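You operate a simulated robot arm through the tools that you are given. There is no shell and no other tool. Be economical: measure what you need, move in short steps, check, and stop when the job is done.

Carry out the task below with a simulated two-armed robot. There is one attempt and no reset: what you move stays moved.

Task
Tint the sample pot with one small scoop of black; stir it even.
Fine: steady the pot with one hand while you stir; scoop and paddle go back. Set down upright: small colour scoop, mixing paddle.

The check looks at the end state, three seconds after you hand in, the way a careful person would. Anything else that was tipped, shoved, dropped, spilled or broken makes it a failure.

Robot
Two 6-joint arms with two-finger parallel grippers on one trunk, on a base that drives. Base frame: it is fixed to the floor where the robot stands at the start and does not move with it; the origin is under the middle of the robot, x ahead of it, y to its left, z up; the surface under the hand at the start is at about z = 0.76. Readings come in m, rad, newtons and seconds.
The left shoulder is at the start at [0.06, 0.187, 1.072], the right one opposite. With the tool pointing down near the work surface each hand reaches from about 0.24 to 0.62 m from the robot's upright axis, wherever it stands, measured 20 degrees to its own side. Places, roughly: black colour tub [0.6, -0.3, 0.8]; black tub lid [0.7, -0.3, 0.9]; blue colour tub [0.6, 0, 0.8]; blue tub lid [0.7, 0, 0.9]; white colour tub [0.6, -0.1, 0.8]; white tub lid [0.7, -0.1, 0.9]; yellow colour tub [0.6, 0.2, 0.8]; yellow tub lid [0.7, 0.2, 0.9]. Payload 1.57 kg a hand.
The TCP of each hand is the grasp point between the finger pads, 0.03 m short of the fingertips. In the tool frame z runs along the fingers and y along their closing line. The gripper opens to 0.11 m. The fingers are 0.024 m wide and 0.012 m thick; the gripper's body (0.048 by 0.112 m) begins 0.078 m behind the TCP.
Orientation is that of the tool frame in the base frame, as a unit quaternion [x, y, z, w]. With the fingers straight down and closing along the base's y, the tool's x points along the base's -x, its y along +y and its z along -z.

Tools
- The arms move only by the tool play_rows. It takes "left_steps", "right_steps" or both (then of equal length, played together; a hand with none holds still); each is a list of rows, each a list of 7 numbers: the shift along the tool's x, y, z in m, then the turn, a rotation vector about the tool's x, y, z in rad, then the finger opening in m, from 0 to 0.11. In form: [[dx, dy, dz, rx, ry, rz, jaw], ...]. A call has 1 to 12 rows; each row is the pose to reach, as a shift and turn from the pose commanded when the call began, along the tool's axes at that moment. Rows are played at 5 a second. More than 0.05 m and 0.15 rad between two rows, or a gripper value outside its range, and nothing of the call is played. Where a pose cannot be reached the arm comes as near as it can. A force on the tool above 40 N (or 10 N above the force at the start of the call, whichever is more), or a blocked arm, ends the call early, and 0.2 s more pass. Each finger travels about 0.153 m/s and halts on what it meets, pressing with about 40 N; the grip force reading is that of the motor and also rises with nothing between the fingers. The clock runs only during rows and for 0.2 s after the last one: add rows that repeat a pose to give the fingers time. It gives the time, the measured TCP pose, the force on the tool (base axes), the opening and the grip force at its end, in the units of the frame above (readings bear some noise), with the torque about the TCP (base axes, N m) and any sound that the robot's microphone picked up.
- Cameras (640 x 400 px; columns grow to the right, rows downward): "scene" is now at [-0.0109, -0.0488, 1.6024]; the picture's right is [-0.60, -0.80, 0.00], its down [-0.66, 0.49, -0.56] and it looks along [0.45, -0.34, -0.83] (base axes); focal length 290 px, centre (320, 200). "left" rides on the left gripper at [0.07, -0.016, -0.141] in its tool frame; the picture's right is [0.23, 0.97, 0.00], its down [-0.86, 0.20, -0.48] and it looks along [-0.47, 0.11, 0.88] (tool axes); focal length 222 px, centre (320, 200). "right" rides on the right gripper at [0.07, 0.016, -0.141] in its tool frame; the picture's right is [-0.23, 0.97, 0.00], its down [-0.86, -0.20, -0.48] and it looks along [-0.47, -0.11, 0.88] (tool axes); focal length 222 px, centre (320, 200). There is no depth. A picture from a camera that has moved, and an enlarged one, comes with that camera's place and axes in the base frame and with its lens. The place of the scene camera against the robot may be out by one fixed shift of up to 0.018 m in any direction.
- capture(camera): a new picture of that camera. The clock stands still meanwhile.
- slide_trunk(by): slides the trunk up (or, below 0, down) by that many m; the arms and the scene camera ride with it, the base frame stays. It gives what a move gives, with no picture.
- steer(legs): drives the robot by 1 to 6 legs, each [ahead, left, turn to the left] in m, m and rad, along the robot's own axes; the way and the turn of a leg run together, so that a leg with both is an arc; at most 1.5 m and 3.142 rad a leg. The arms and the cameras ride along, it lands a little off, and it stops where it bumps. It gives what a move gives.
- head_to(pan, tilt): turns the head with the scene camera to pan (to the left, within 1.501 rad either way) and tilt (down, from -0.506 to 1.204), counted from straight ahead of the robot. It gives what a move gives.
- zoom(camera, box): a new picture of the part [left, top, right, bottom] of that camera's present view, enlarged. The clock stands still meanwhile.
- sign_off(): hands the job in; it is judged then, once.

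Work in short steps. Places have to be worked out from the pictures, the camera data and where the tool is seen: move nearer, look again, correct. Check each grasp and each placing, and mend what went wrong. You have 120 turns and 88 pictures in all, those below and enlarged ones among them. Open the grippers and draw the arms clear of the work before you hand the job in, unless the task says otherwise; then end with one line.

The tools are called after "Call:" by a JSON object that holds its "method" and its "body". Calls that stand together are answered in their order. play_rows: Moves the arms, as the interface text tells. Its arguments: {"type":"object","properties":{"left_steps":{"type":"array"},"right_steps":{"type":"array"}},"required":[]} The other tools are called the same way: slide_trunk (by) slides the trunk up or down; steer (legs) drives the base; head_to (pan, tilt) turns the head that bears the scene camera; capture (camera) takes a picture; zoom (camera, box) takes an enlarged picture of a part of a camera's view; sign_off () hands the job in.

At the start:

```text
clock: 0.0
left_position: [0.4599, -0.0064, 1.0916]
left_orientation: [0.0, 1.0, -0.002, 0.0]
left_wrist_force: [0.1, 0.1, 0.2]
left_torque: [0.05, -0.01, -0.01]
left_grip_width: 0.1102
left_grip_force: 0.0
right_position: [0.3207, -0.4016, 1.0888]
right_orientation: [0.0, 1.0, -0.001, 0.0]
right_wrist_force: [-0.1, 0.1, 0.4]
right_torque: [-0.02, -0.02, 0.01]
right_grip_width: 0.1098
right_grip_force: 0.0
trunk travel left (down, up): [-0.7, 0.29]
robot x, y, heading: [-0.0001, 0.0016, 0.005]
head pan, tilt: [-0.642, 0.97]
```

scene: 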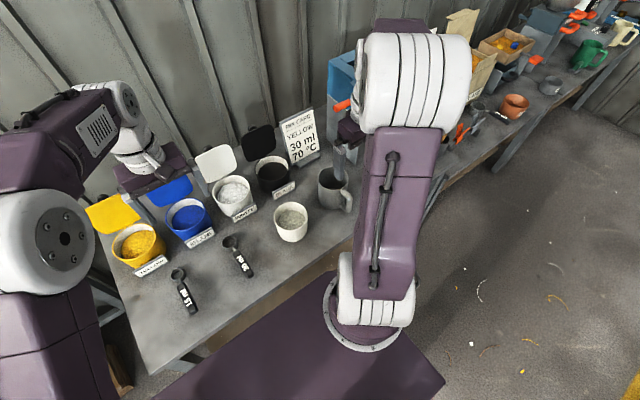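
right: 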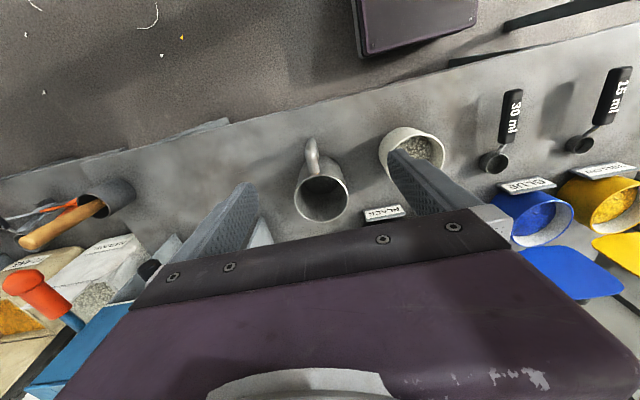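
left: 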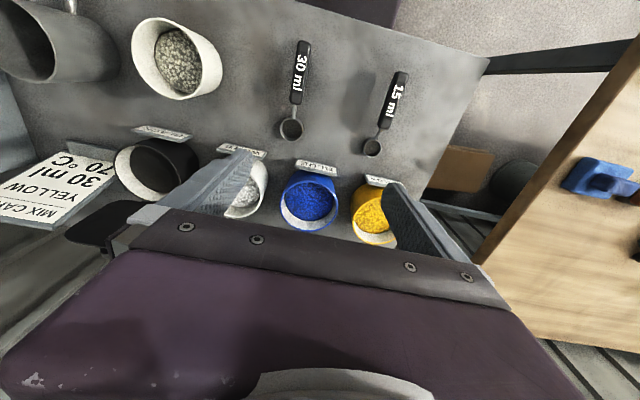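

I'll start by surveying the bench from the scene camera, looking for the scoops, the pot, and the mixing paddle (not yet seen).

Call:
{"method": "zoom", "body": {"camera": "scene", "box": [80, 100, 360, 320]}}

Call:
{"method": "zoom", "body": {"camera": "scene", "box": [320, 0, 640, 200]}}

```text
1.82 times, centred on (220, 210) of scene
camera zoom: at [-0.0109, -0.0488, 1.6024], right [-0.6, -0.8, 0.0], down [-0.66, 0.49, -0.56], along [0.45, -0.34, -0.83], focal length 528 px, centre (502, 182)
```

zoom: 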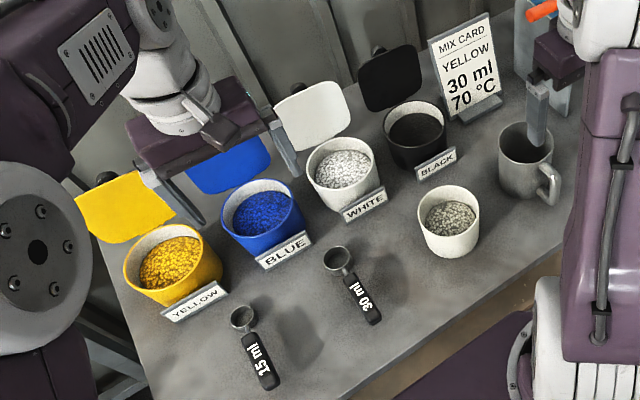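

```text
2.00 times, centred on (480, 100) of scene
camera zoom: at [-0.0109, -0.0488, 1.6024], right [-0.6, -0.8, 0.0], down [-0.66, 0.49, -0.56], along [0.45, -0.34, -0.83], focal length 581 px, centre (0, 400)
```

zoom: 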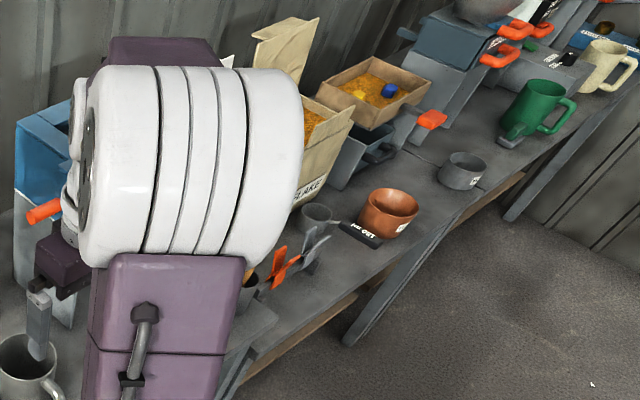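

The pot, tubs and scoops (15 ml small, 30 ml) are clear. I look further to the right for the paddle; orange and grey paddle-like things stand in a pot there.

Call:
{"method": "head_to", "body": {"pan": -1.2, "tilt": 0.75}}

Call:
{"method": "capture", "body": {"camera": "scene"}}

Call:
{"method": "zoom", "body": {"camera": "right", "box": [0, 120, 260, 300]}}

```text
clock: 1.0
left_position: [0.4614, -0.0057, 1.093]
left_orientation: [0.0, 1.0, -0.001, 0.001]
left_wrist_force: [0.3, 0.3, -0.4]
left_torque: [0.0, 0.05, -0.01]
left_grip_width: 0.1099
left_grip_force: 0.2
right_position: [0.3216, -0.4022, 1.0887]
right_orientation: [-0.001, 1.0, 0.0, 0.0]
right_wrist_force: [1.1, -0.6, -0.1]
right_torque: [0.01, 0.02, 0.01]
right_grip_width: 0.1101
right_grip_force: 0.0
trunk travel left (down, up): [-0.7, 0.29]
robot x, y, heading: [-0.0009, 0.0005, -0.004]
head pan, tilt: [-1.201, 0.75]
```

```text
82 pictures are left
camera scene: at [-0.038, -0.0832, 1.6194], right [-0.93, -0.36, 0.0], down [-0.25, 0.64, -0.73], along [0.26, -0.68, -0.68], focal length 290 px, centre (320, 200)
```

scene: 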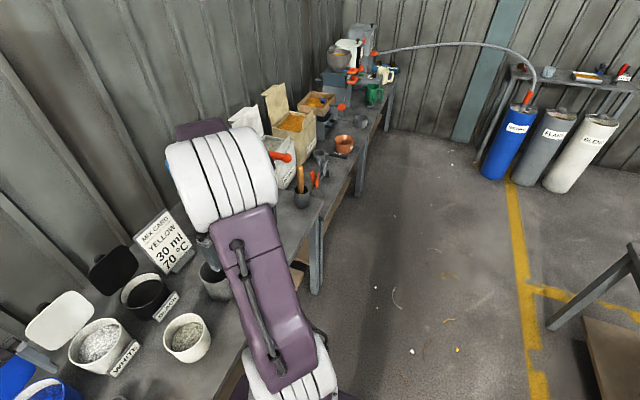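

```text
2.22 times, centred on (130, 210) of right
camera zoom: at [0.2519, -0.3839, 1.2306], right [0.23, 0.97, 0.0], down [0.86, -0.2, 0.48], along [0.47, -0.11, -0.88], focal length 494 px, centre (742, 178)
```

zoom: 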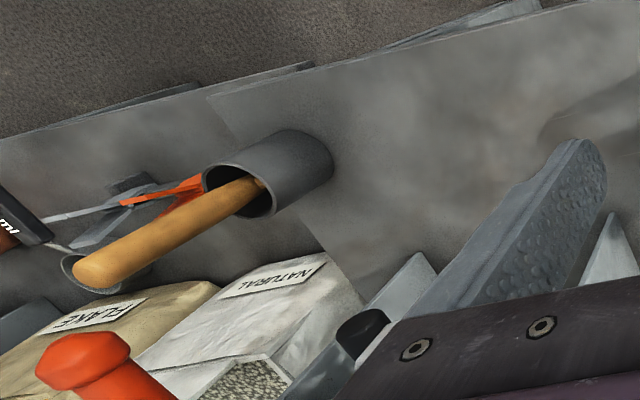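

A wooden handle stands in a grey cup past the mug — likely the mixing paddle. I zoom in to confirm, and note other tools there.

Call:
{"method": "zoom", "body": {"camera": "scene", "box": [220, 80, 400, 220]}}

Call:
{"method": "zoom", "body": {"camera": "scene", "box": [0, 180, 280, 400]}}

```text
2.86 times, centred on (310, 150) of scene
camera zoom: at [-0.038, -0.0832, 1.6194], right [-0.93, -0.36, 0.0], down [-0.25, 0.64, -0.73], along [0.26, -0.68, -0.68], focal length 830 px, centre (349, 343)
```

zoom: 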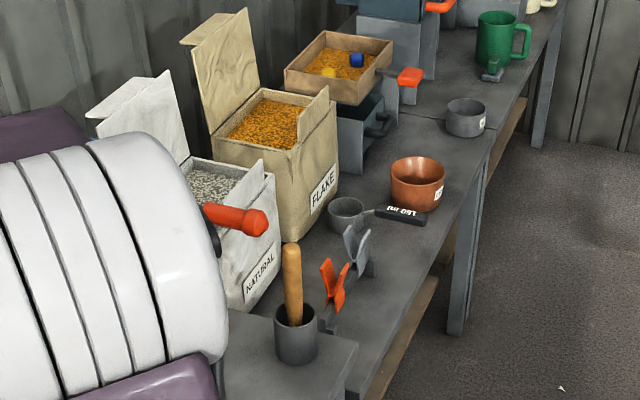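

```text
1.82 times, centred on (140, 290) of scene
camera zoom: at [-0.038, -0.0832, 1.6194], right [-0.93, -0.36, 0.0], down [-0.25, 0.64, -0.73], along [0.26, -0.68, -0.68], focal length 528 px, centre (647, 36)
```

zoom: 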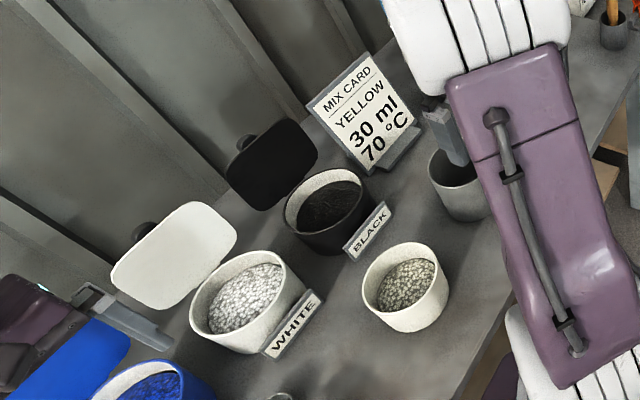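

The paddle is in the cup at about (0.35, -0.88), its handle top at about z 0.97. The 15 ml scoop lies along x at y≈0.11 (handle end x≈0.35, bowl x≈0.48). I back off a little and bring the left hand, tilted forward, above the scoop handle for a closer look.

Call:
{"method": "steer", "body": {"legs": [[-0.15, 0, 0]]}}

Call:
{"method": "play_rows", "body": {"left_steps": [[0, 0.02, 0.03, 0, -0.13, 0, 0.06], [0, 0.04, 0.06, 0, -0.26, 0, 0.06], [-0.01, 0.06, 0.09, 0, -0.39, 0, 0.06], [-0.01, 0.08, 0.12, 0, -0.52, 0, 0.06], [-0.02, 0.1, 0.15, 0, -0.65, 0, 0.06], [-0.02, 0.118, 0.18, 0, -0.785, 0, 0.06], [-0.02, 0.118, 0.18, 0, -0.785, 0, 0.06]]}}

Call:
{"method": "capture", "body": {"camera": "left"}}

```text
clock: 2.3
left_position: [0.3167, -0.0051, 1.092]
left_orientation: [-0.002, 1.0, -0.001, 0.0]
left_wrist_force: [0.0, 0.3, 0.0]
left_torque: [0.02, -0.02, -0.06]
left_grip_width: 0.11
left_grip_force: 0.1
right_position: [0.178, -0.4026, 1.0877]
right_orientation: [-0.002, 1.0, 0.0, -0.001]
right_wrist_force: [1.2, 0.5, -0.8]
right_torque: [0.04, 0.0, 0.05]
right_grip_width: 0.1099
right_grip_force: 0.0
trunk travel left (down, up): [-0.7, 0.29]
robot x, y, heading: [-0.1484, 0.0005, 0.004]
head pan, tilt: [-1.201, 0.75]
```

```text
clock: 3.9
left_position: [0.3533, 0.1006, 0.935]
left_orientation: [0.001, 0.929, 0.016, 0.37]
left_wrist_force: [-0.5, 0.5, -0.4]
left_torque: [0.0, -0.02, -0.02]
left_grip_width: 0.06
left_grip_force: 0.0
left hand out of reach, approached as far as the arm can: row 4, 5, 6, 7
right_position: [0.1747, -0.4025, 1.0889]
right_orientation: [-0.002, 1.0, 0.0, 0.0]
right_wrist_force: [-0.2, -0.3, 0.0]
right_torque: [-0.01, -0.02, -0.03]
right_grip_width: 0.11
right_grip_force: 0.1
trunk travel left (down, up): [-0.7, 0.29]
robot x, y, heading: [-0.1491, -0.0006, 0.003]
head pan, tilt: [-1.201, 0.75]
```

```text
78 pictures are left
camera left: at [0.2046, 0.082, 0.9895], right [-0.18, 0.98, -0.13], down [0.29, 0.17, 0.94], along [0.94, 0.13, -0.31], focal length 222 px, centre (320, 200)
```

left: 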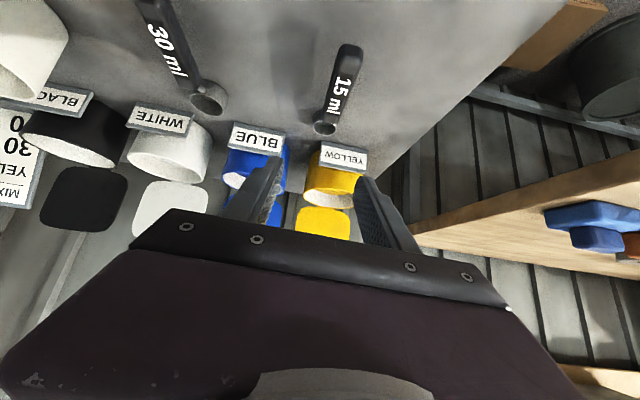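

At this trunk height the tilt is at its limit. I raise the hand first and then lower the trunk 0.15, so forward-tilted poses are easier.

Call:
{"method": "play_rows", "body": {"left_steps": [[-0.035, 0, -0.036, 0, 0, 0, 0.06], [-0.07, 0, -0.072, 0, 0, 0, 0.06], [-0.09, 0, -0.095, 0, 0, 0, 0.06]]}}

Call:
{"method": "slide_trunk", "body": {"by": -0.15}}

Call:
{"method": "capture", "body": {"camera": "left"}}

```text
refused: row 1 steps farther than a row can; nothing moved
```

```text
clock: 5.7
left_position: [0.3522, 0.1007, 0.7908]
left_orientation: [0.0, 0.926, 0.016, 0.376]
left_wrist_force: [-2.4, 0.3, 34.4]
left_torque: [-1.05, -0.36, -0.3]
left_grip_width: 0.0586
left_grip_force: 0.1
right_position: [0.1729, -0.4015, 0.941]
right_orientation: [-0.002, 1.0, 0.0, 0.001]
right_wrist_force: [-0.6, -0.3, 1.2]
right_torque: [0.01, -0.02, 0.03]
right_grip_width: 0.1104
right_grip_force: 0.2
trunk travel left (down, up): [-0.55, 0.44]
robot x, y, heading: [-0.1433, -0.0034, -0.001]
head pan, tilt: [-1.201, 0.75]
```

```text
77 pictures are left
camera left: at [0.2044, 0.0819, 0.843], right [-0.18, 0.98, -0.13], down [0.28, 0.18, 0.94], along [0.94, 0.13, -0.3], focal length 222 px, centre (320, 200)
```

left: 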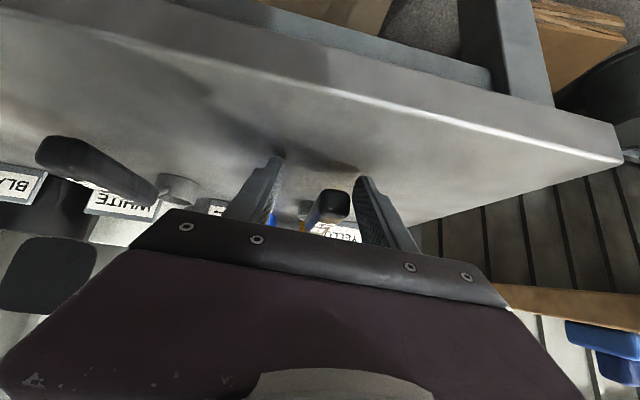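

The first call was refused (a hair over the step limit), so the trunk brought the left fingertips onto the bench, straddling the scoop handle without striking it. I relieve the pressure by lifting 2 cm.

Call:
{"method": "play_rows", "body": {"left_steps": [[-0.007, 0, -0.007, 0, 0, 0, 0.06], [-0.014, 0, -0.014, 0, 0, 0, 0.06]]}}

Call:
{"method": "capture", "body": {"camera": "left"}}

Call:
{"method": "head_to", "body": {"pan": 0.2, "tilt": 0.9}}

Call:
{"method": "capture", "body": {"camera": "scene"}}

```text
clock: 6.3
left_position: [0.3513, 0.1016, 0.8031]
left_orientation: [0.001, 0.93, 0.017, 0.368]
left_wrist_force: [0.3, 0.3, 0.8]
left_torque: [0.02, 0.01, 0.02]
left_grip_width: 0.0599
left_grip_force: 0.1
right_position: [0.1757, -0.4009, 0.9387]
right_orientation: [-0.002, 1.0, 0.0, 0.001]
right_wrist_force: [-0.7, 0.7, 0.5]
right_torque: [-0.02, 0.04, 0.0]
right_grip_width: 0.1101
right_grip_force: 0.1
trunk travel left (down, up): [-0.55, 0.44]
robot x, y, heading: [-0.1487, 0.0007, 0.004]
head pan, tilt: [-1.201, 0.75]
```

```text
76 pictures are left
camera left: at [0.2043, 0.0823, 0.8582], right [-0.18, 0.98, -0.12], down [0.29, 0.17, 0.94], along [0.94, 0.13, -0.32], focal length 222 px, centre (320, 200)
```

left: 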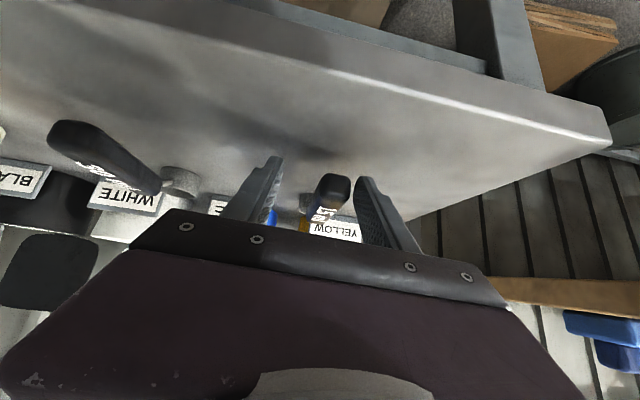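

```text
clock: 7.8
left_position: [0.3541, 0.1019, 0.8041]
left_orientation: [0.0, 0.929, 0.018, 0.37]
left_wrist_force: [0.0, -0.1, 0.5]
left_torque: [0.01, -0.03, 0.0]
left_grip_width: 0.0601
left_grip_force: 0.0
right_position: [0.1766, -0.4018, 0.9388]
right_orientation: [-0.001, 1.0, 0.0, 0.0]
right_wrist_force: [1.1, 0.4, -0.6]
right_torque: [-0.02, 0.03, -0.02]
right_grip_width: 0.1099
right_grip_force: 0.1
trunk travel left (down, up): [-0.55, 0.44]
robot x, y, heading: [-0.1449, 0.0007, 0.003]
head pan, tilt: [0.201, 0.901]
```

```text
75 pictures are left
camera scene: at [-0.1403, 0.0089, 1.4575], right [0.2, -0.98, 0.0], down [-0.77, -0.16, -0.62], along [0.61, 0.13, -0.78], focal length 290 px, centre (320, 200)
```

scene: 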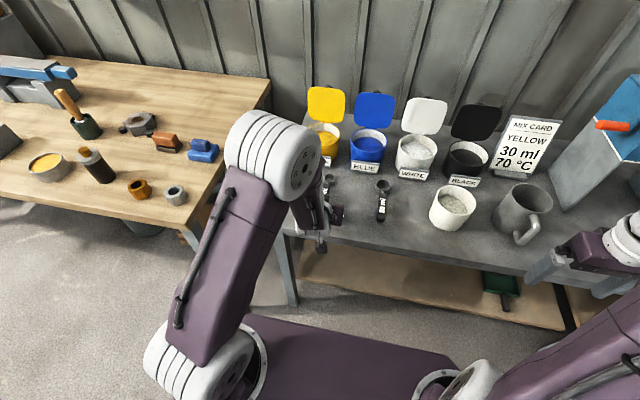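

A second bench at the left also has a wooden-handled tool in a pot; I must decide which is the mixing paddle. Zooming in there and on the hand.

Call:
{"method": "zoom", "body": {"camera": "scene", "box": [0, 50, 230, 220]}}

Call:
{"method": "zoom", "body": {"camera": "scene", "box": [280, 80, 520, 260]}}

```text
2.35 times, centred on (115, 135) of scene
camera zoom: at [-0.1403, 0.0089, 1.4575], right [0.2, -0.98, 0.0], down [-0.77, -0.16, -0.62], along [0.61, 0.13, -0.78], focal length 683 px, centre (802, 353)
```

zoom: 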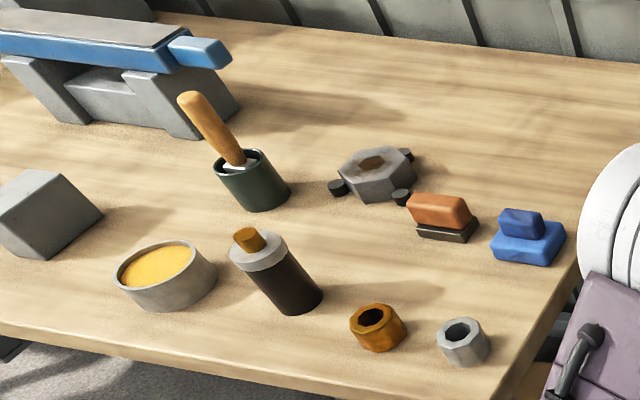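

```text
2.22 times, centred on (400, 170) of scene
camera zoom: at [-0.1403, 0.0089, 1.4575], right [0.2, -0.98, 0.0], down [-0.77, -0.16, -0.62], along [0.61, 0.13, -0.78], focal length 645 px, centre (142, 267)
```

zoom: 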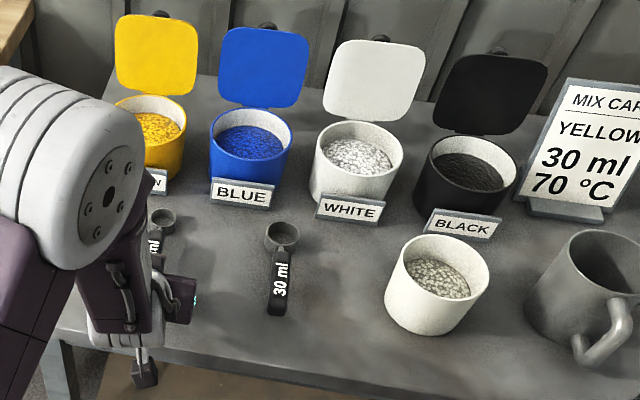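

The left-bench tool looks like a glue brush in a jar (craft bench); the paddle of this paint bench is the one in the grey cup. The scoop handle lies at about y 0.112, z 0.795 between my fingers; I move 2 cm forward, centre, and close on it.

Call:
{"method": "play_rows", "body": {"left_steps": [[-0.006, 0.005, 0.01, 0, 0, 0, 0.06], [-0.012, 0.01, 0.0195, 0, 0, 0, 0.06], [-0.012, 0.01, 0.0195, 0, 0, 0, 0.06]]}}

Call:
{"method": "capture", "body": {"camera": "left"}}

```text
clock: 8.6
left_position: [0.3767, 0.1097, 0.7992]
left_orientation: [0.0, 0.929, 0.017, 0.37]
left_wrist_force: [0.2, -0.5, 0.3]
left_torque: [0.02, -0.01, 0.03]
left_grip_width: 0.0599
left_grip_force: 0.1
right_position: [0.1765, -0.4022, 0.9393]
right_orientation: [-0.002, 1.0, 0.001, 0.0]
right_wrist_force: [-0.3, -0.2, -0.1]
right_torque: [-0.01, -0.02, 0.02]
right_grip_width: 0.1101
right_grip_force: 0.0
trunk travel left (down, up): [-0.55, 0.44]
robot x, y, heading: [-0.1447, 0.0, 0.001]
head pan, tilt: [0.201, 0.901]
```

```text
72 pictures are left
camera left: at [0.2282, 0.0915, 0.8541], right [-0.18, 0.98, -0.12], down [0.29, 0.17, 0.94], along [0.94, 0.13, -0.31], focal length 222 px, centre (320, 200)
```

left: 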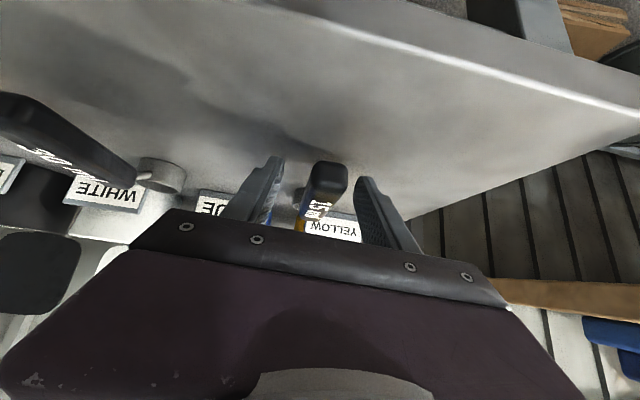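

The handle end is centred at z≈0.80. Closing the fingers.

Call:
{"method": "play_rows", "body": {"left_steps": [[0, 0.002, 0, 0, 0, 0, 0.03], [0, 0.002, 0, 0, 0, 0, 0.0], [0, 0.002, 0, 0, 0, 0, 0.0]]}}

```text
clock: 9.4
left_position: [0.3755, 0.1137, 0.8002]
left_orientation: [0.0, 0.929, 0.017, 0.37]
left_wrist_force: [0.0, 0.8, 0.5]
left_torque: [0.0, -0.07, 0.01]
left_grip_width: 0.0232
left_grip_force: 35.5
right_position: [0.1765, -0.4008, 0.9395]
right_orientation: [-0.002, 1.0, 0.001, -0.001]
right_wrist_force: [0.7, -0.4, -1.2]
right_torque: [-0.06, 0.01, 0.0]
right_grip_width: 0.1099
right_grip_force: 0.0
trunk travel left (down, up): [-0.55, 0.44]
robot x, y, heading: [-0.145, 0.0014, -0.0]
head pan, tilt: [0.201, 0.901]
```

Gripped (width 0.023). Lifting 15 cm straight up to check it.

Call:
{"method": "play_rows", "body": {"left_steps": [[-0.021, 0, -0.022, 0, 0, 0, 0.0], [-0.048, 0, -0.051, 0, 0, 0, 0.0], [-0.076, 0, -0.08, 0, 0, 0, 0.0], [-0.103, 0, -0.109, 0, 0, 0, 0.0]]}}

Call:
{"method": "capture", "body": {"camera": "left"}}

Call:
{"method": "capture", "body": {"camera": "scene"}}

```text
clock: 10.4
left_position: [0.3797, 0.1081, 0.9507]
left_orientation: [0.001, 0.929, 0.016, 0.371]
left_wrist_force: [-0.3, -0.4, -1.3]
left_torque: [0.0, 0.15, 0.0]
left_grip_width: 0.0238
left_grip_force: 35.6
right_position: [0.1751, -0.4007, 0.9392]
right_orientation: [-0.002, 1.0, 0.0, -0.001]
right_wrist_force: [0.6, -0.6, 0.1]
right_torque: [-0.02, -0.05, -0.01]
right_grip_width: 0.1101
right_grip_force: 0.0
trunk travel left (down, up): [-0.55, 0.44]
robot x, y, heading: [-0.1455, -0.0023, -0.0]
head pan, tilt: [0.201, 0.901]
```

```text
71 pictures are left
camera left: at [0.2311, 0.0892, 1.0053], right [-0.18, 0.98, -0.13], down [0.29, 0.17, 0.94], along [0.94, 0.13, -0.31], focal length 222 px, centre (320, 200)
```

left: 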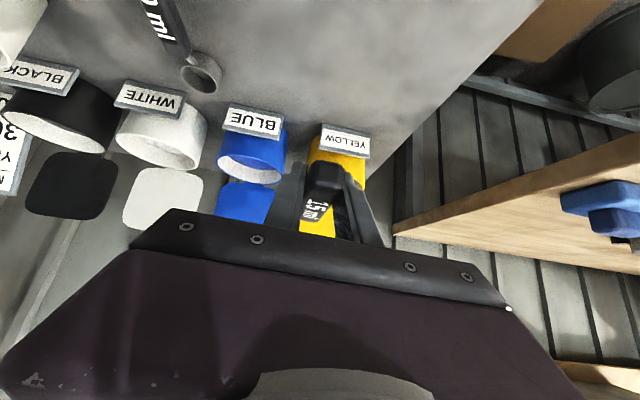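

```text
70 pictures are left
camera scene: at [-0.1414, 0.009, 1.4575], right [0.2, -0.98, 0.0], down [-0.77, -0.16, -0.62], along [0.61, 0.13, -0.78], focal length 290 px, centre (320, 200)
```

scene: 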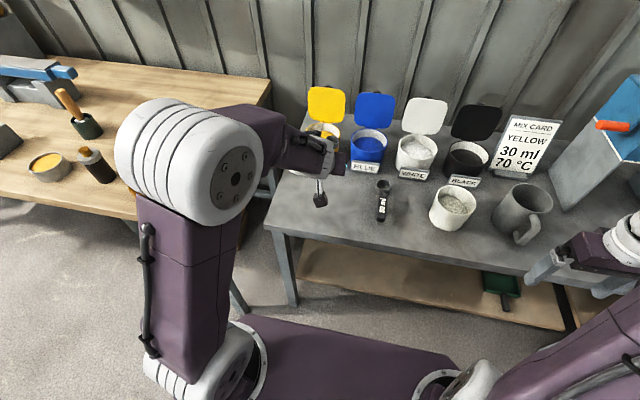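

The scoop is lifted. Zooming in to see how the scoop sits in the hand.

Call:
{"method": "zoom", "body": {"camera": "scene", "box": [270, 80, 430, 240]}}

Call:
{"method": "zoom", "body": {"camera": "left", "box": [240, 110, 420, 260]}}

```text
2.50 times, centred on (350, 160) of scene
camera zoom: at [-0.1414, 0.009, 1.4575], right [0.2, -0.98, 0.0], down [-0.77, -0.16, -0.62], along [0.61, 0.13, -0.78], focal length 726 px, centre (245, 300)
```

zoom: 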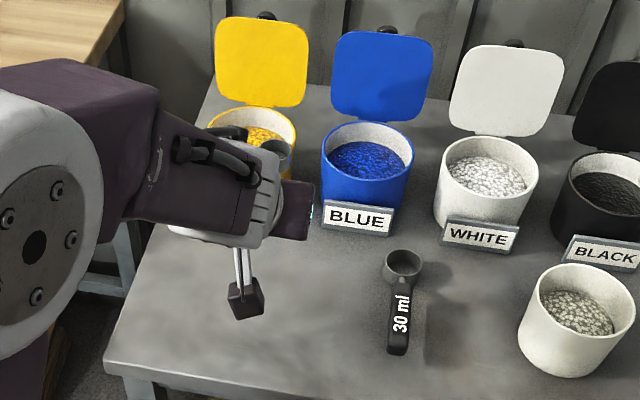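

```text
2.67 times, centred on (330, 185) of left
camera zoom: at [0.2311, 0.0892, 1.0053], right [-0.18, 0.98, -0.13], down [0.29, 0.17, 0.94], along [0.94, 0.13, -0.31], focal length 592 px, centre (293, 240)
```

zoom: 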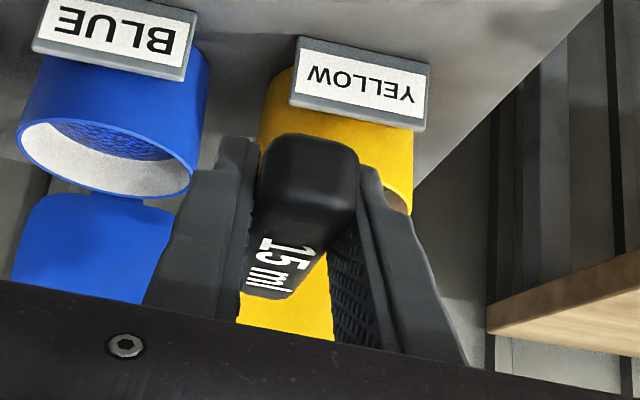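

The scoop is held level, its bowl about 0.10 m ahead of the TCP (the hanging block is the wrist-camera bracket). I raise the right hand to clear the standing paddle, then drive right so the left hand faces the black tub.

Call:
{"method": "play_rows", "body": {"right_steps": [[0, 0, -0.05, 0, 0, 0, 0.11], [0, 0, -0.1, 0, 0, 0, 0.11], [0, 0, -0.15, 0, 0, 0, 0.11], [0, 0, -0.19, 0, 0, 0, 0.11]]}}

Call:
{"method": "steer", "body": {"legs": [[0, -0.4, 0]]}}

Call:
{"method": "capture", "body": {"camera": "scene"}}

Call:
{"method": "capture", "body": {"camera": "left"}}

```text
clock: 11.4
left_position: [0.38, 0.1073, 0.9497]
left_orientation: [0.0, 0.929, 0.018, 0.37]
left_wrist_force: [-0.5, 0.3, -1.4]
left_torque: [0.02, 0.13, 0.01]
left_grip_width: 0.0236
left_grip_force: 36.0
right_position: [0.1762, -0.4039, 1.1287]
right_orientation: [-0.001, 1.0, 0.0, 0.0]
right_wrist_force: [-0.1, 0.1, -0.9]
right_torque: [-0.02, 0.0, 0.04]
right_grip_width: 0.1098
right_grip_force: 0.0
trunk travel left (down, up): [-0.55, 0.44]
robot x, y, heading: [-0.1451, -0.0028, 0.004]
head pan, tilt: [0.201, 0.901]
```

```text
clock: 13.9
left_position: [0.3809, -0.2957, 0.95]
left_orientation: [-0.001, 0.929, 0.017, 0.371]
left_wrist_force: [0.6, 0.6, -1.1]
left_torque: [0.01, 0.13, 0.01]
left_grip_width: 0.0233
left_grip_force: 35.5
right_position: [0.1791, -0.8076, 1.1294]
right_orientation: [-0.004, 1.0, 0.0, 0.001]
right_wrist_force: [0.3, -0.6, 0.4]
right_torque: [0.03, 0.0, 0.03]
right_grip_width: 0.1101
right_grip_force: 0.0
trunk travel left (down, up): [-0.55, 0.44]
robot x, y, heading: [-0.1459, -0.4062, 0.008]
head pan, tilt: [0.201, 0.901]
```

```text
67 pictures are left
camera scene: at [-0.1384, -0.396, 1.4575], right [0.21, -0.98, 0.0], down [-0.77, -0.16, -0.62], along [0.61, 0.13, -0.78], focal length 290 px, centre (320, 200)
```

scene: 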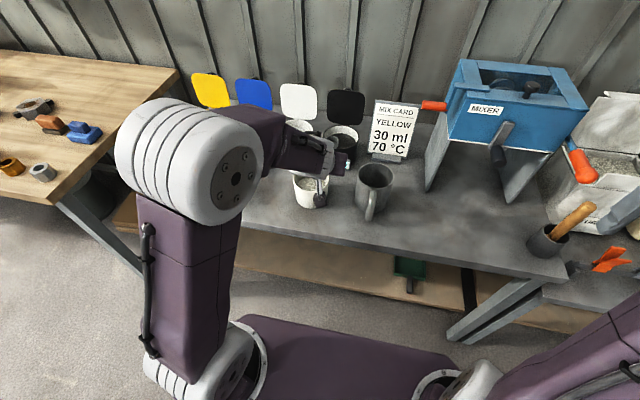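

```text
66 pictures are left
camera left: at [0.2334, -0.3142, 1.0045], right [-0.18, 0.98, -0.12], down [0.29, 0.17, 0.94], along [0.94, 0.13, -0.31], focal length 222 px, centre (320, 200)
```

left: 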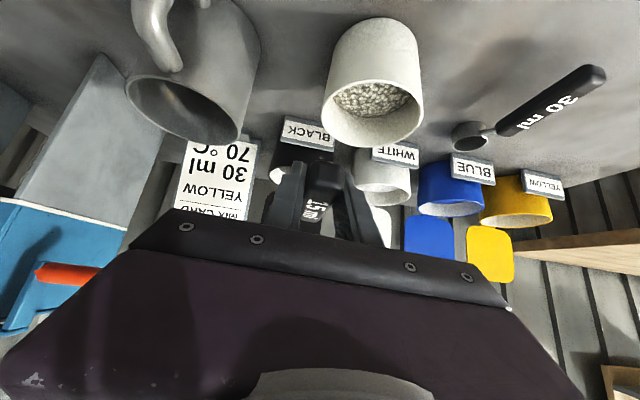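

Tub estimated at (0.604, -0.294), pot at (0.41, -0.248). Now I drive forward 0.125 so the bowl is above the black tub.

Call:
{"method": "steer", "body": {"legs": [[0.125, 0, 0]]}}

Call:
{"method": "capture", "body": {"camera": "left"}}

Call:
{"method": "head_to", "body": {"pan": 0.3, "tilt": 0.75}}

Call:
{"method": "capture", "body": {"camera": "scene"}}

Call:
{"method": "capture", "body": {"camera": "right"}}

```text
clock: 15.2
left_position: [0.5057, -0.293, 0.9514]
left_orientation: [-0.002, 0.929, 0.018, 0.37]
left_wrist_force: [0.6, -0.4, -1.0]
left_torque: [0.02, 0.16, 0.01]
left_grip_width: 0.0234
left_grip_force: 36.0
right_position: [0.3039, -0.806, 1.1287]
right_orientation: [-0.003, 1.0, 0.001, -0.001]
right_wrist_force: [-0.5, 0.1, -0.2]
right_torque: [-0.02, 0.04, 0.01]
right_grip_width: 0.1096
right_grip_force: 0.1
trunk travel left (down, up): [-0.55, 0.44]
robot x, y, heading: [-0.0199, -0.4042, 0.008]
head pan, tilt: [0.201, 0.901]
```

```text
65 pictures are left
camera left: at [0.3578, -0.313, 1.0045], right [-0.18, 0.98, -0.13], down [0.29, 0.17, 0.94], along [0.94, 0.13, -0.31], focal length 222 px, centre (320, 200)
```

left: 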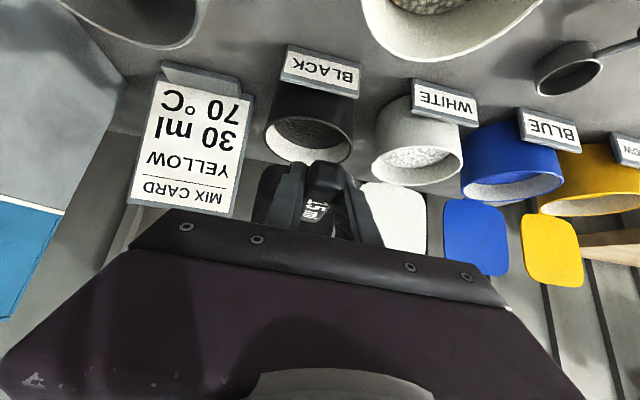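

```text
clock: 15.9
left_position: [0.5055, -0.2937, 0.9501]
left_orientation: [-0.002, 0.929, 0.017, 0.369]
left_wrist_force: [0.9, -0.1, -1.5]
left_torque: [-0.01, 0.17, -0.02]
left_grip_width: 0.0234
left_grip_force: 35.2
right_position: [0.3035, -0.8054, 1.1291]
right_orientation: [-0.003, 1.0, -0.001, 0.001]
right_wrist_force: [-0.7, -0.5, 0.3]
right_torque: [-0.02, 0.03, 0.0]
right_grip_width: 0.1101
right_grip_force: 0.0
trunk travel left (down, up): [-0.55, 0.44]
robot x, y, heading: [-0.0175, -0.4044, 0.004]
head pan, tilt: [0.3, 0.75]
```

```text
64 pictures are left
camera scene: at [-0.0086, -0.3855, 1.4694], right [0.3, -0.95, 0.0], down [-0.65, -0.21, -0.73], along [0.7, 0.22, -0.68], focal length 290 px, centre (320, 200)
```

scene: 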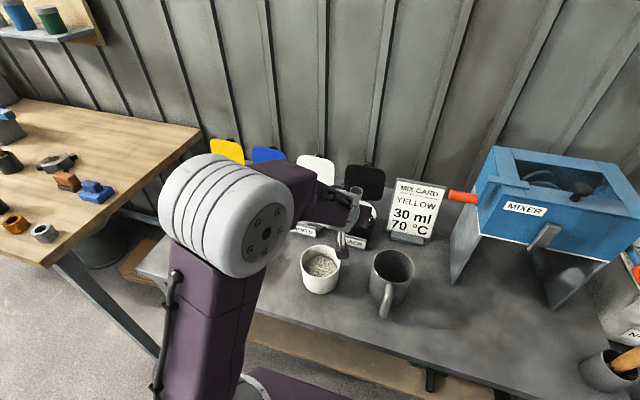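

```text
63 pictures are left
camera right: at [0.2345, -0.7882, 1.2703], right [0.22, 0.98, 0.0], down [0.86, -0.19, 0.48], along [0.47, -0.11, -0.88], focal length 222 px, centre (320, 200)
```

right: 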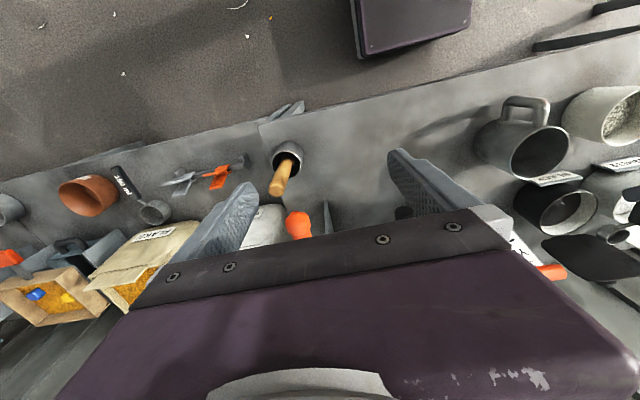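

I zoom to find the bowl relative to the tub.

Call:
{"method": "zoom", "body": {"camera": "scene", "box": [280, 140, 440, 260]}}

Call:
{"method": "zoom", "body": {"camera": "right", "box": [480, 80, 640, 290]}}

```text
3.33 times, centred on (360, 200) of scene
camera zoom: at [-0.0086, -0.3855, 1.4694], right [0.3, -0.95, 0.0], down [-0.65, -0.21, -0.73], along [0.7, 0.22, -0.68], focal length 968 px, centre (187, 200)
```

zoom: 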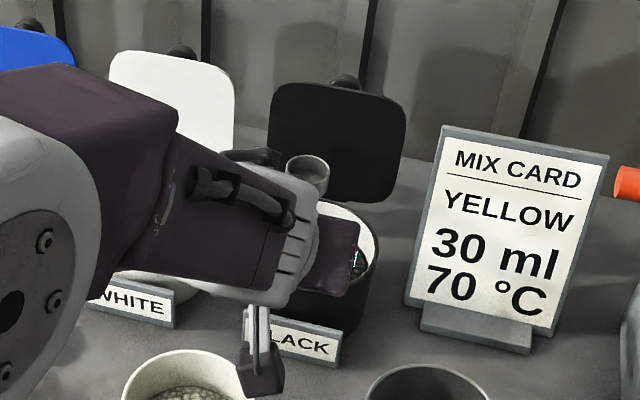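

```text
1.90 times, centred on (560, 185) of right
camera zoom: at [0.2345, -0.7882, 1.2703], right [0.22, 0.98, 0.0], down [0.86, -0.19, 0.48], along [0.47, -0.11, -0.88], focal length 423 px, centre (-137, 229)
```

zoom: 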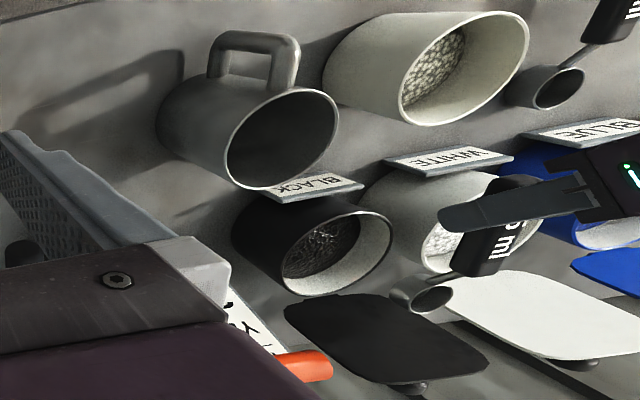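

Triangulation from both views: bowl rim centre (0.613, -0.296, 0.934), i.e. TCP +(0.107, -0.002, -0.017); tub rim centre ≈ (0.615, -0.303, 0.84). I pitch the empty scoop 55° bowl-down above the tub first.

Call:
{"method": "play_rows", "body": {"left_steps": [[-0.01, -0.001, 0, 0, 0.14, 0, 0], [-0.02, -0.002, 0, 0, 0.28, 0, 0], [-0.03, -0.003, 0, 0, 0.42, 0, 0], [-0.04, -0.004, 0, 0, 0.56, 0, 0], [-0.05, -0.005, -0.001, 0, 0.7, 0, 0], [-0.06, -0.006, -0.001, 0, 0.84, 0, 0], [-0.066, -0.006, -0.001, 0, 0.96, 0, 0], [-0.066, -0.006, -0.001, 0, 0.96, 0, 0]]}}

Call:
{"method": "zoom", "body": {"camera": "right", "box": [480, 80, 640, 290]}}

Call:
{"method": "zoom", "body": {"camera": "scene", "box": [280, 110, 440, 250]}}

Call:
{"method": "capture", "body": {"camera": "left"}}

```text
clock: 17.7
left_position: [0.4969, -0.2894, 0.9768]
left_orientation: [-0.009, 0.996, 0.015, -0.085]
left_wrist_force: [0.9, -0.1, -1.8]
left_torque: [-0.01, 0.07, 0.01]
left_grip_width: 0.0234
left_grip_force: 35.8
left hand out of reach, approached as far as the arm can: row 1, 6, 7, 8
right_position: [0.3044, -0.8045, 1.1283]
right_orientation: [-0.004, 1.0, 0.0, 0.0]
right_wrist_force: [0.9, -0.7, 0.1]
right_torque: [-0.01, 0.02, 0.02]
right_grip_width: 0.1101
right_grip_force: 0.0
trunk travel left (down, up): [-0.55, 0.44]
robot x, y, heading: [-0.0215, -0.4038, 0.01]
head pan, tilt: [0.3, 0.75]
```

```text
1.90 times, centred on (560, 185) of right
camera zoom: at [0.2349, -0.7881, 1.2702], right [0.22, 0.98, 0.0], down [0.86, -0.19, 0.48], along [0.47, -0.11, -0.88], focal length 423 px, centre (-137, 229)
```

zoom: 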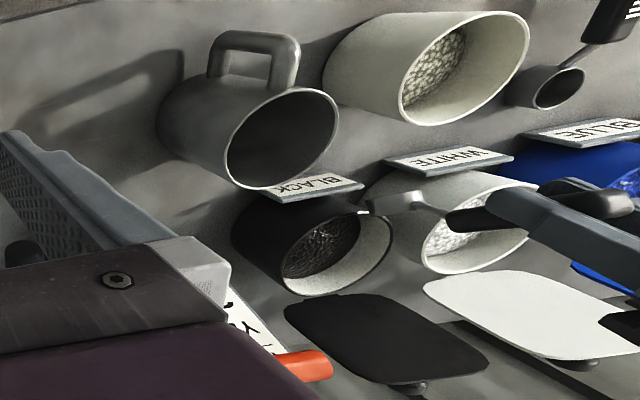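

```text
2.86 times, centred on (360, 180) of scene
camera zoom: at [-0.0082, -0.3853, 1.4694], right [0.3, -0.95, 0.0], down [-0.65, -0.21, -0.73], along [0.7, 0.22, -0.68], focal length 830 px, centre (206, 257)
```

zoom: 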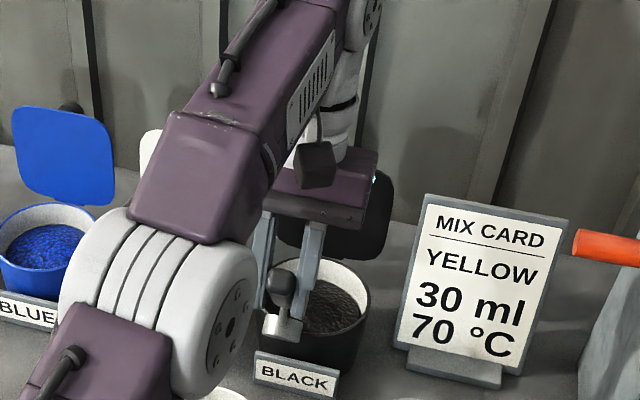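

```text
58 pictures are left
camera left: at [0.4512, -0.3111, 1.1273], right [-0.24, 0.97, 0.07], down [0.92, 0.2, 0.33], along [0.31, 0.14, -0.94], focal length 222 px, centre (320, 200)
```

left: 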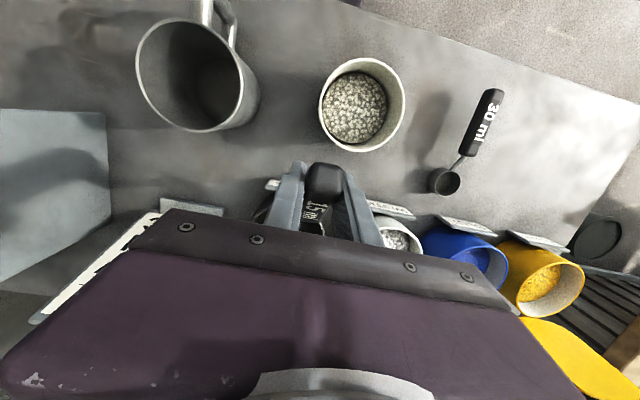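

The lowered trunk limits reach here. I move 3 cm forward and raise the trunk 0.18; then I can rehearse the whole scooping motion 10 cm above the real thing before lowering the trunk.

Call:
{"method": "slide_trunk", "body": {"by": 0.18}}

Call:
{"method": "steer", "body": {"legs": [[0.03, 0, 0]]}}

```text
clock: 19.7
left_position: [0.4958, -0.2898, 1.158]
left_orientation: [-0.009, 0.996, 0.015, -0.084]
left_wrist_force: [0.0, 0.1, -0.9]
left_torque: [0.02, 0.06, 0.02]
left_grip_width: 0.0233
left_grip_force: 36.2
right_position: [0.303, -0.8055, 1.3095]
right_orientation: [-0.003, 1.0, 0.0, 0.0]
right_wrist_force: [-0.8, 0.6, 0.4]
right_torque: [0.0, 0.03, 0.01]
right_grip_width: 0.11
right_grip_force: 0.1
trunk travel left (down, up): [-0.73, 0.26]
robot x, y, heading: [-0.0198, -0.4062, 0.007]
head pan, tilt: [0.3, 0.75]
```

```text
clock: 20.5
left_position: [0.5209, -0.2902, 1.1592]
left_orientation: [-0.009, 0.997, 0.015, -0.08]
left_wrist_force: [-0.7, 0.4, -0.7]
left_torque: [0.02, -0.03, 0.05]
left_grip_width: 0.0234
left_grip_force: 35.4
right_position: [0.3269, -0.8047, 1.3108]
right_orientation: [-0.004, 1.0, 0.0, 0.002]
right_wrist_force: [-0.8, 0.1, -0.2]
right_torque: [0.01, -0.07, 0.02]
right_grip_width: 0.11
right_grip_force: 0.1
trunk travel left (down, up): [-0.73, 0.26]
robot x, y, heading: [0.0069, -0.404, 0.008]
head pan, tilt: [0.3, 0.75]
```

Rehearsal in the air, 10 cm high: dip, sweep forward, level progressively.

Call:
{"method": "play_rows", "body": {"left_steps": [[-0.02, -0.005, 0.03, 0, 0, 0, 0], [-0.038, -0.01, 0.058, 0, 0, 0, 0], [-0.044, -0.01, 0.098, 0, 0, 0, 0], [-0.05, -0.01, 0.135, 0, 0, 0, 0], [-0.056, -0.01, 0.167, 0, 0, 0, 0], [-0.078, -0.01, 0.165, 0, 0, 0, 0], [-0.075, -0.01, 0.1655, 0, -0.1, 0, 0], [-0.071, -0.01, 0.1657, 0, -0.188, 0, 0], [-0.061, -0.01, 0.1663, 0, -0.31, 0, 0], [-0.0526, -0.01, 0.1677, 0, -0.44, 0, 0], [-0.042, -0.01, 0.1684, 0, -0.585, 0, 0], [-0.0352, -0.01, 0.1727, 0, -0.73, 0, 0]]}}

```text
clock: 23.1
left_position: [0.6815, -0.3344, 1.0512]
left_orientation: [-0.005, 0.979, 0.018, 0.202]
left_wrist_force: [-9.1, 1.9, -1.0]
left_torque: [0.31, 1.15, 0.02]
left_grip_width: 0.0236
left_grip_force: 35.6
left hand out of reach, approached as far as the arm can: row 1, 2, 4, 5, 6, 7, 8, 9, 10, 11, 12
right_position: [0.3335, -0.8061, 1.3091]
right_orientation: [-0.004, 1.0, 0.0, 0.0]
right_wrist_force: [0.6, 0.6, 0.1]
right_torque: [-0.01, 0.0, 0.0]
right_grip_width: 0.1098
right_grip_force: 0.0
trunk travel left (down, up): [-0.73, 0.26]
robot x, y, heading: [0.0132, -0.403, 0.006]
head pan, tilt: [0.3, 0.75]
```

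That ended far from plan (x 0.68, some contact force). I look before moving anything further.

Call:
{"method": "capture", "body": {"camera": "scene"}}

Call:
{"method": "zoom", "body": {"camera": "right", "box": [440, 60, 640, 320]}}

```text
57 pictures are left
camera scene: at [0.0191, -0.3852, 1.6494], right [0.3, -0.95, 0.0], down [-0.65, -0.21, -0.73], along [0.7, 0.22, -0.68], focal length 290 px, centre (320, 200)
```

scene: 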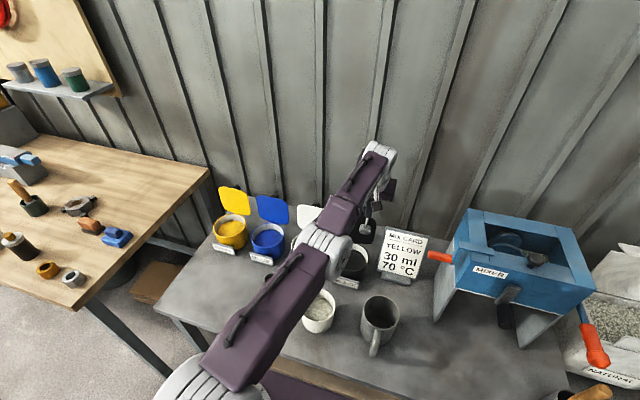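

```text
1.54 times, centred on (540, 190) of right
camera zoom: at [0.2624, -0.7879, 1.4508], right [0.22, 0.98, 0.0], down [0.86, -0.19, 0.48], along [0.47, -0.11, -0.88], focal length 342 px, centre (-18, 215)
```

zoom: 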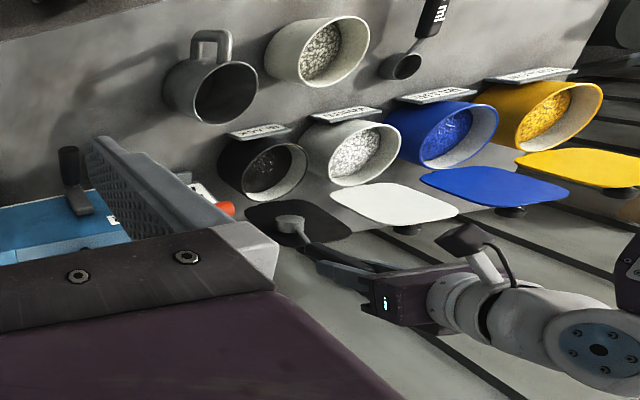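

The arm stretched to a far branch; the scoop is above the black lid and may be brushing the wall. I retract toward the robot and slightly up.

Call:
{"method": "play_rows", "body": {"left_steps": [[0.035, 0, -0.025, 0, 0, 0, 0], [0.07, 0, -0.05, 0, 0, 0, 0], [0.105, 0, -0.07, 0, 0, 0, 0], [0.14, 0, -0.08, 0, 0, 0, 0]]}}

Call:
{"method": "capture", "body": {"camera": "left"}}

Call:
{"method": "zoom", "body": {"camera": "right", "box": [440, 60, 640, 320]}}

```text
clock: 24.1
left_position: [0.6725, -0.3518, 1.0786]
left_orientation: [-0.006, 0.98, 0.018, 0.201]
left_wrist_force: [0.2, 0.8, -0.4]
left_torque: [0.02, -0.04, 0.03]
left_grip_width: 0.0235
left_grip_force: 35.9
left hand out of reach, approached as far as the arm can: row 1, 2, 3, 4
right_position: [0.3342, -0.8074, 1.309]
right_orientation: [-0.004, 1.0, 0.0, 0.0]
right_wrist_force: [0.1, 0.1, 0.3]
right_torque: [-0.01, -0.01, 0.01]
right_grip_width: 0.1097
right_grip_force: 0.1
trunk travel left (down, up): [-0.73, 0.26]
robot x, y, heading: [0.0109, -0.4029, 0.008]
head pan, tilt: [0.3, 0.75]
```

```text
55 pictures are left
camera left: at [0.5535, -0.3721, 1.1812], right [-0.23, 0.97, -0.06], down [0.6, 0.18, 0.78], along [0.77, 0.14, -0.62], focal length 222 px, centre (320, 200)
```

left: 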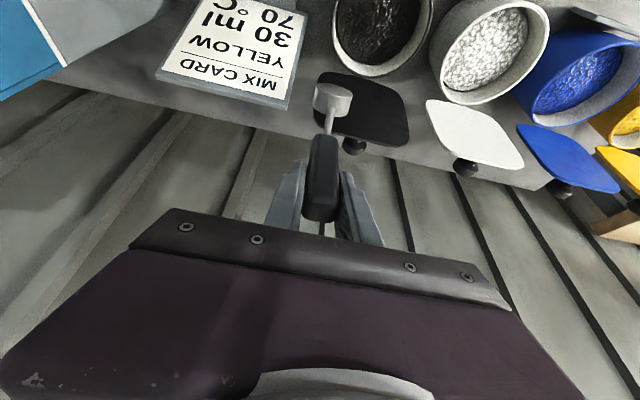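

```text
1.54 times, centred on (540, 190) of right
camera zoom: at [0.2642, -0.7884, 1.4504], right [0.22, 0.98, 0.0], down [0.86, -0.19, 0.48], along [0.47, -0.11, -0.88], focal length 342 px, centre (-18, 215)
```

zoom: 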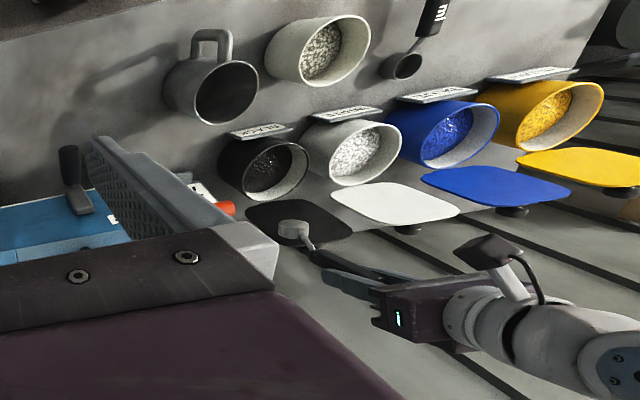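

The scoop got pivoted in the grip by the wall; the bowl now hangs below the hand — I'll mend that. First get the arm back from its stretched pose: retract more.

Call:
{"method": "play_rows", "body": {"left_steps": [[0.04, 0, -0.01, 0, 0, 0, 0], [0.08, 0, -0.02, 0, 0, 0, 0], [0.12, 0, -0.03, 0, 0, 0, 0]]}}

```text
clock: 24.9
left_position: [0.6687, -0.3674, 1.0762]
left_orientation: [-0.006, 0.979, 0.018, 0.201]
left_wrist_force: [-0.4, 0.1, -1.0]
left_torque: [0.0, 0.01, -0.02]
left_grip_width: 0.0236
left_grip_force: 35.9
left hand out of reach, approached as far as the arm can: row 1, 2, 3
right_position: [0.333, -0.8052, 1.3099]
right_orientation: [-0.004, 1.0, 0.0, 0.0]
right_wrist_force: [0.3, 0.8, -0.5]
right_torque: [0.01, -0.04, -0.02]
right_grip_width: 0.11
right_grip_force: 0.1
trunk travel left (down, up): [-0.73, 0.26]
robot x, y, heading: [0.0128, -0.4059, 0.003]
head pan, tilt: [0.3, 0.75]
```

Stuck at a stretched singularity. I try commanding upward and to the left instead.

Call:
{"method": "play_rows", "body": {"left_steps": [[-0.01, 0.02, -0.04, 0, 0, 0, 0], [-0.02, 0.04, -0.08, 0, 0, 0, 0], [-0.03, 0.06, -0.12, 0, 0, 0, 0], [-0.04, 0.06, -0.16, 0, 0, 0, 0]]}}

Call:
{"method": "capture", "body": {"camera": "scene"}}

```text
clock: 25.9
left_position: [0.635, -0.3106, 1.2245]
left_orientation: [-0.004, 0.979, 0.018, 0.202]
left_wrist_force: [-1.3, 0.1, -1.5]
left_torque: [0.01, -0.02, 0.03]
left_grip_width: 0.0232
left_grip_force: 36.1
left hand out of reach, approached as far as the arm can: row 4
right_position: [0.3329, -0.8049, 1.3093]
right_orientation: [-0.004, 1.0, 0.0, 0.0]
right_wrist_force: [0.0, -0.2, -1.0]
right_torque: [0.0, -0.01, 0.0]
right_grip_width: 0.1101
right_grip_force: 0.0
trunk travel left (down, up): [-0.73, 0.26]
robot x, y, heading: [0.0078, -0.4069, 0.011]
head pan, tilt: [0.3, 0.75]
```

```text
53 pictures are left
camera scene: at [0.0199, -0.3856, 1.6494], right [0.3, -0.95, 0.0], down [-0.65, -0.21, -0.73], along [0.7, 0.22, -0.68], focal length 290 px, centre (320, 200)
```

scene: 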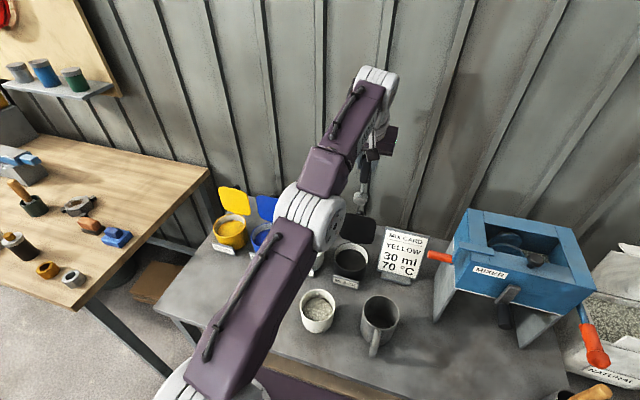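

The arm has flipped from elbow-up to elbow-down (max shoulder-to-wrist reach ≈0.55 m was exceeded). I'll back off for free space, then force the elbow back by commanding a strong inward tilt near full stretch.

Call:
{"method": "steer", "body": {"legs": [[-0.3, 0, 0]]}}

Call:
{"method": "play_rows", "body": {"left_steps": [[0, 0, 0, 0, 0.14, 0, 0], [0, 0, 0, 0, 0.28, 0, 0], [0, 0, 0, 0, 0.42, 0, 0], [0, 0, 0, 0, 0.56, 0, 0], [0, 0, 0, 0, 0.7, 0, 0], [0, 0, 0, 0, 0.84, 0, 0], [0, 0, 0, 0, 0.98, 0, 0]]}}

Call:
{"method": "capture", "body": {"camera": "scene"}}

```text
clock: 28.0
left_position: [0.3281, -0.3084, 1.2235]
left_orientation: [-0.008, 0.979, 0.02, 0.201]
left_wrist_force: [0.1, 0.4, -1.8]
left_torque: [0.01, 0.02, 0.02]
left_grip_width: 0.0236
left_grip_force: 35.7
right_position: [0.0291, -0.8071, 1.309]
right_orientation: [-0.007, 1.0, 0.0, -0.001]
right_wrist_force: [0.6, -0.3, 1.0]
right_torque: [0.04, 0.01, -0.01]
right_grip_width: 0.1099
right_grip_force: 0.1
trunk travel left (down, up): [-0.73, 0.26]
robot x, y, heading: [-0.2962, -0.4072, 0.014]
head pan, tilt: [0.3, 0.75]
```

```text
clock: 29.6
left_position: [0.1654, -0.2895, 1.1428]
left_orientation: [-0.015, 0.98, 0.013, -0.197]
left_wrist_force: [0.2, 0.5, -1.3]
left_torque: [-0.01, -0.12, 0.02]
left_grip_width: 0.0236
left_grip_force: 35.7
left hand out of reach, approached as far as the arm can: row 1, 2, 3, 4, 5, 6, 7
right_position: [0.0272, -0.8063, 1.3098]
right_orientation: [-0.007, 1.0, 0.001, 0.0]
right_wrist_force: [0.3, -0.5, -0.7]
right_torque: [-0.03, 0.04, -0.01]
right_grip_width: 0.1099
right_grip_force: 0.0
trunk travel left (down, up): [-0.73, 0.26]
robot x, y, heading: [-0.2993, -0.4055, 0.018]
head pan, tilt: [0.3, 0.75]
```

```text
52 pictures are left
camera scene: at [-0.2881, -0.3879, 1.6494], right [0.31, -0.95, 0.0], down [-0.65, -0.21, -0.73], along [0.7, 0.23, -0.68], focal length 290 px, centre (320, 200)
```

scene: 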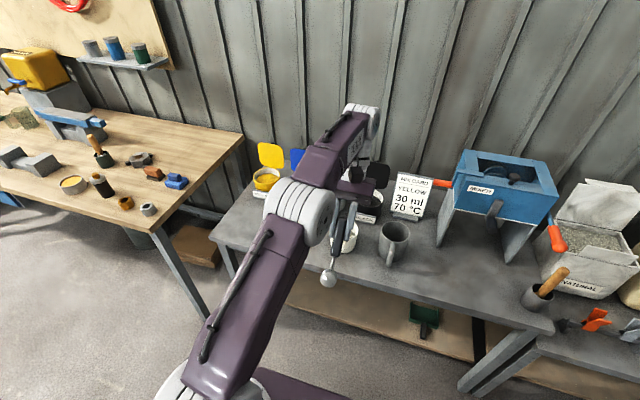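

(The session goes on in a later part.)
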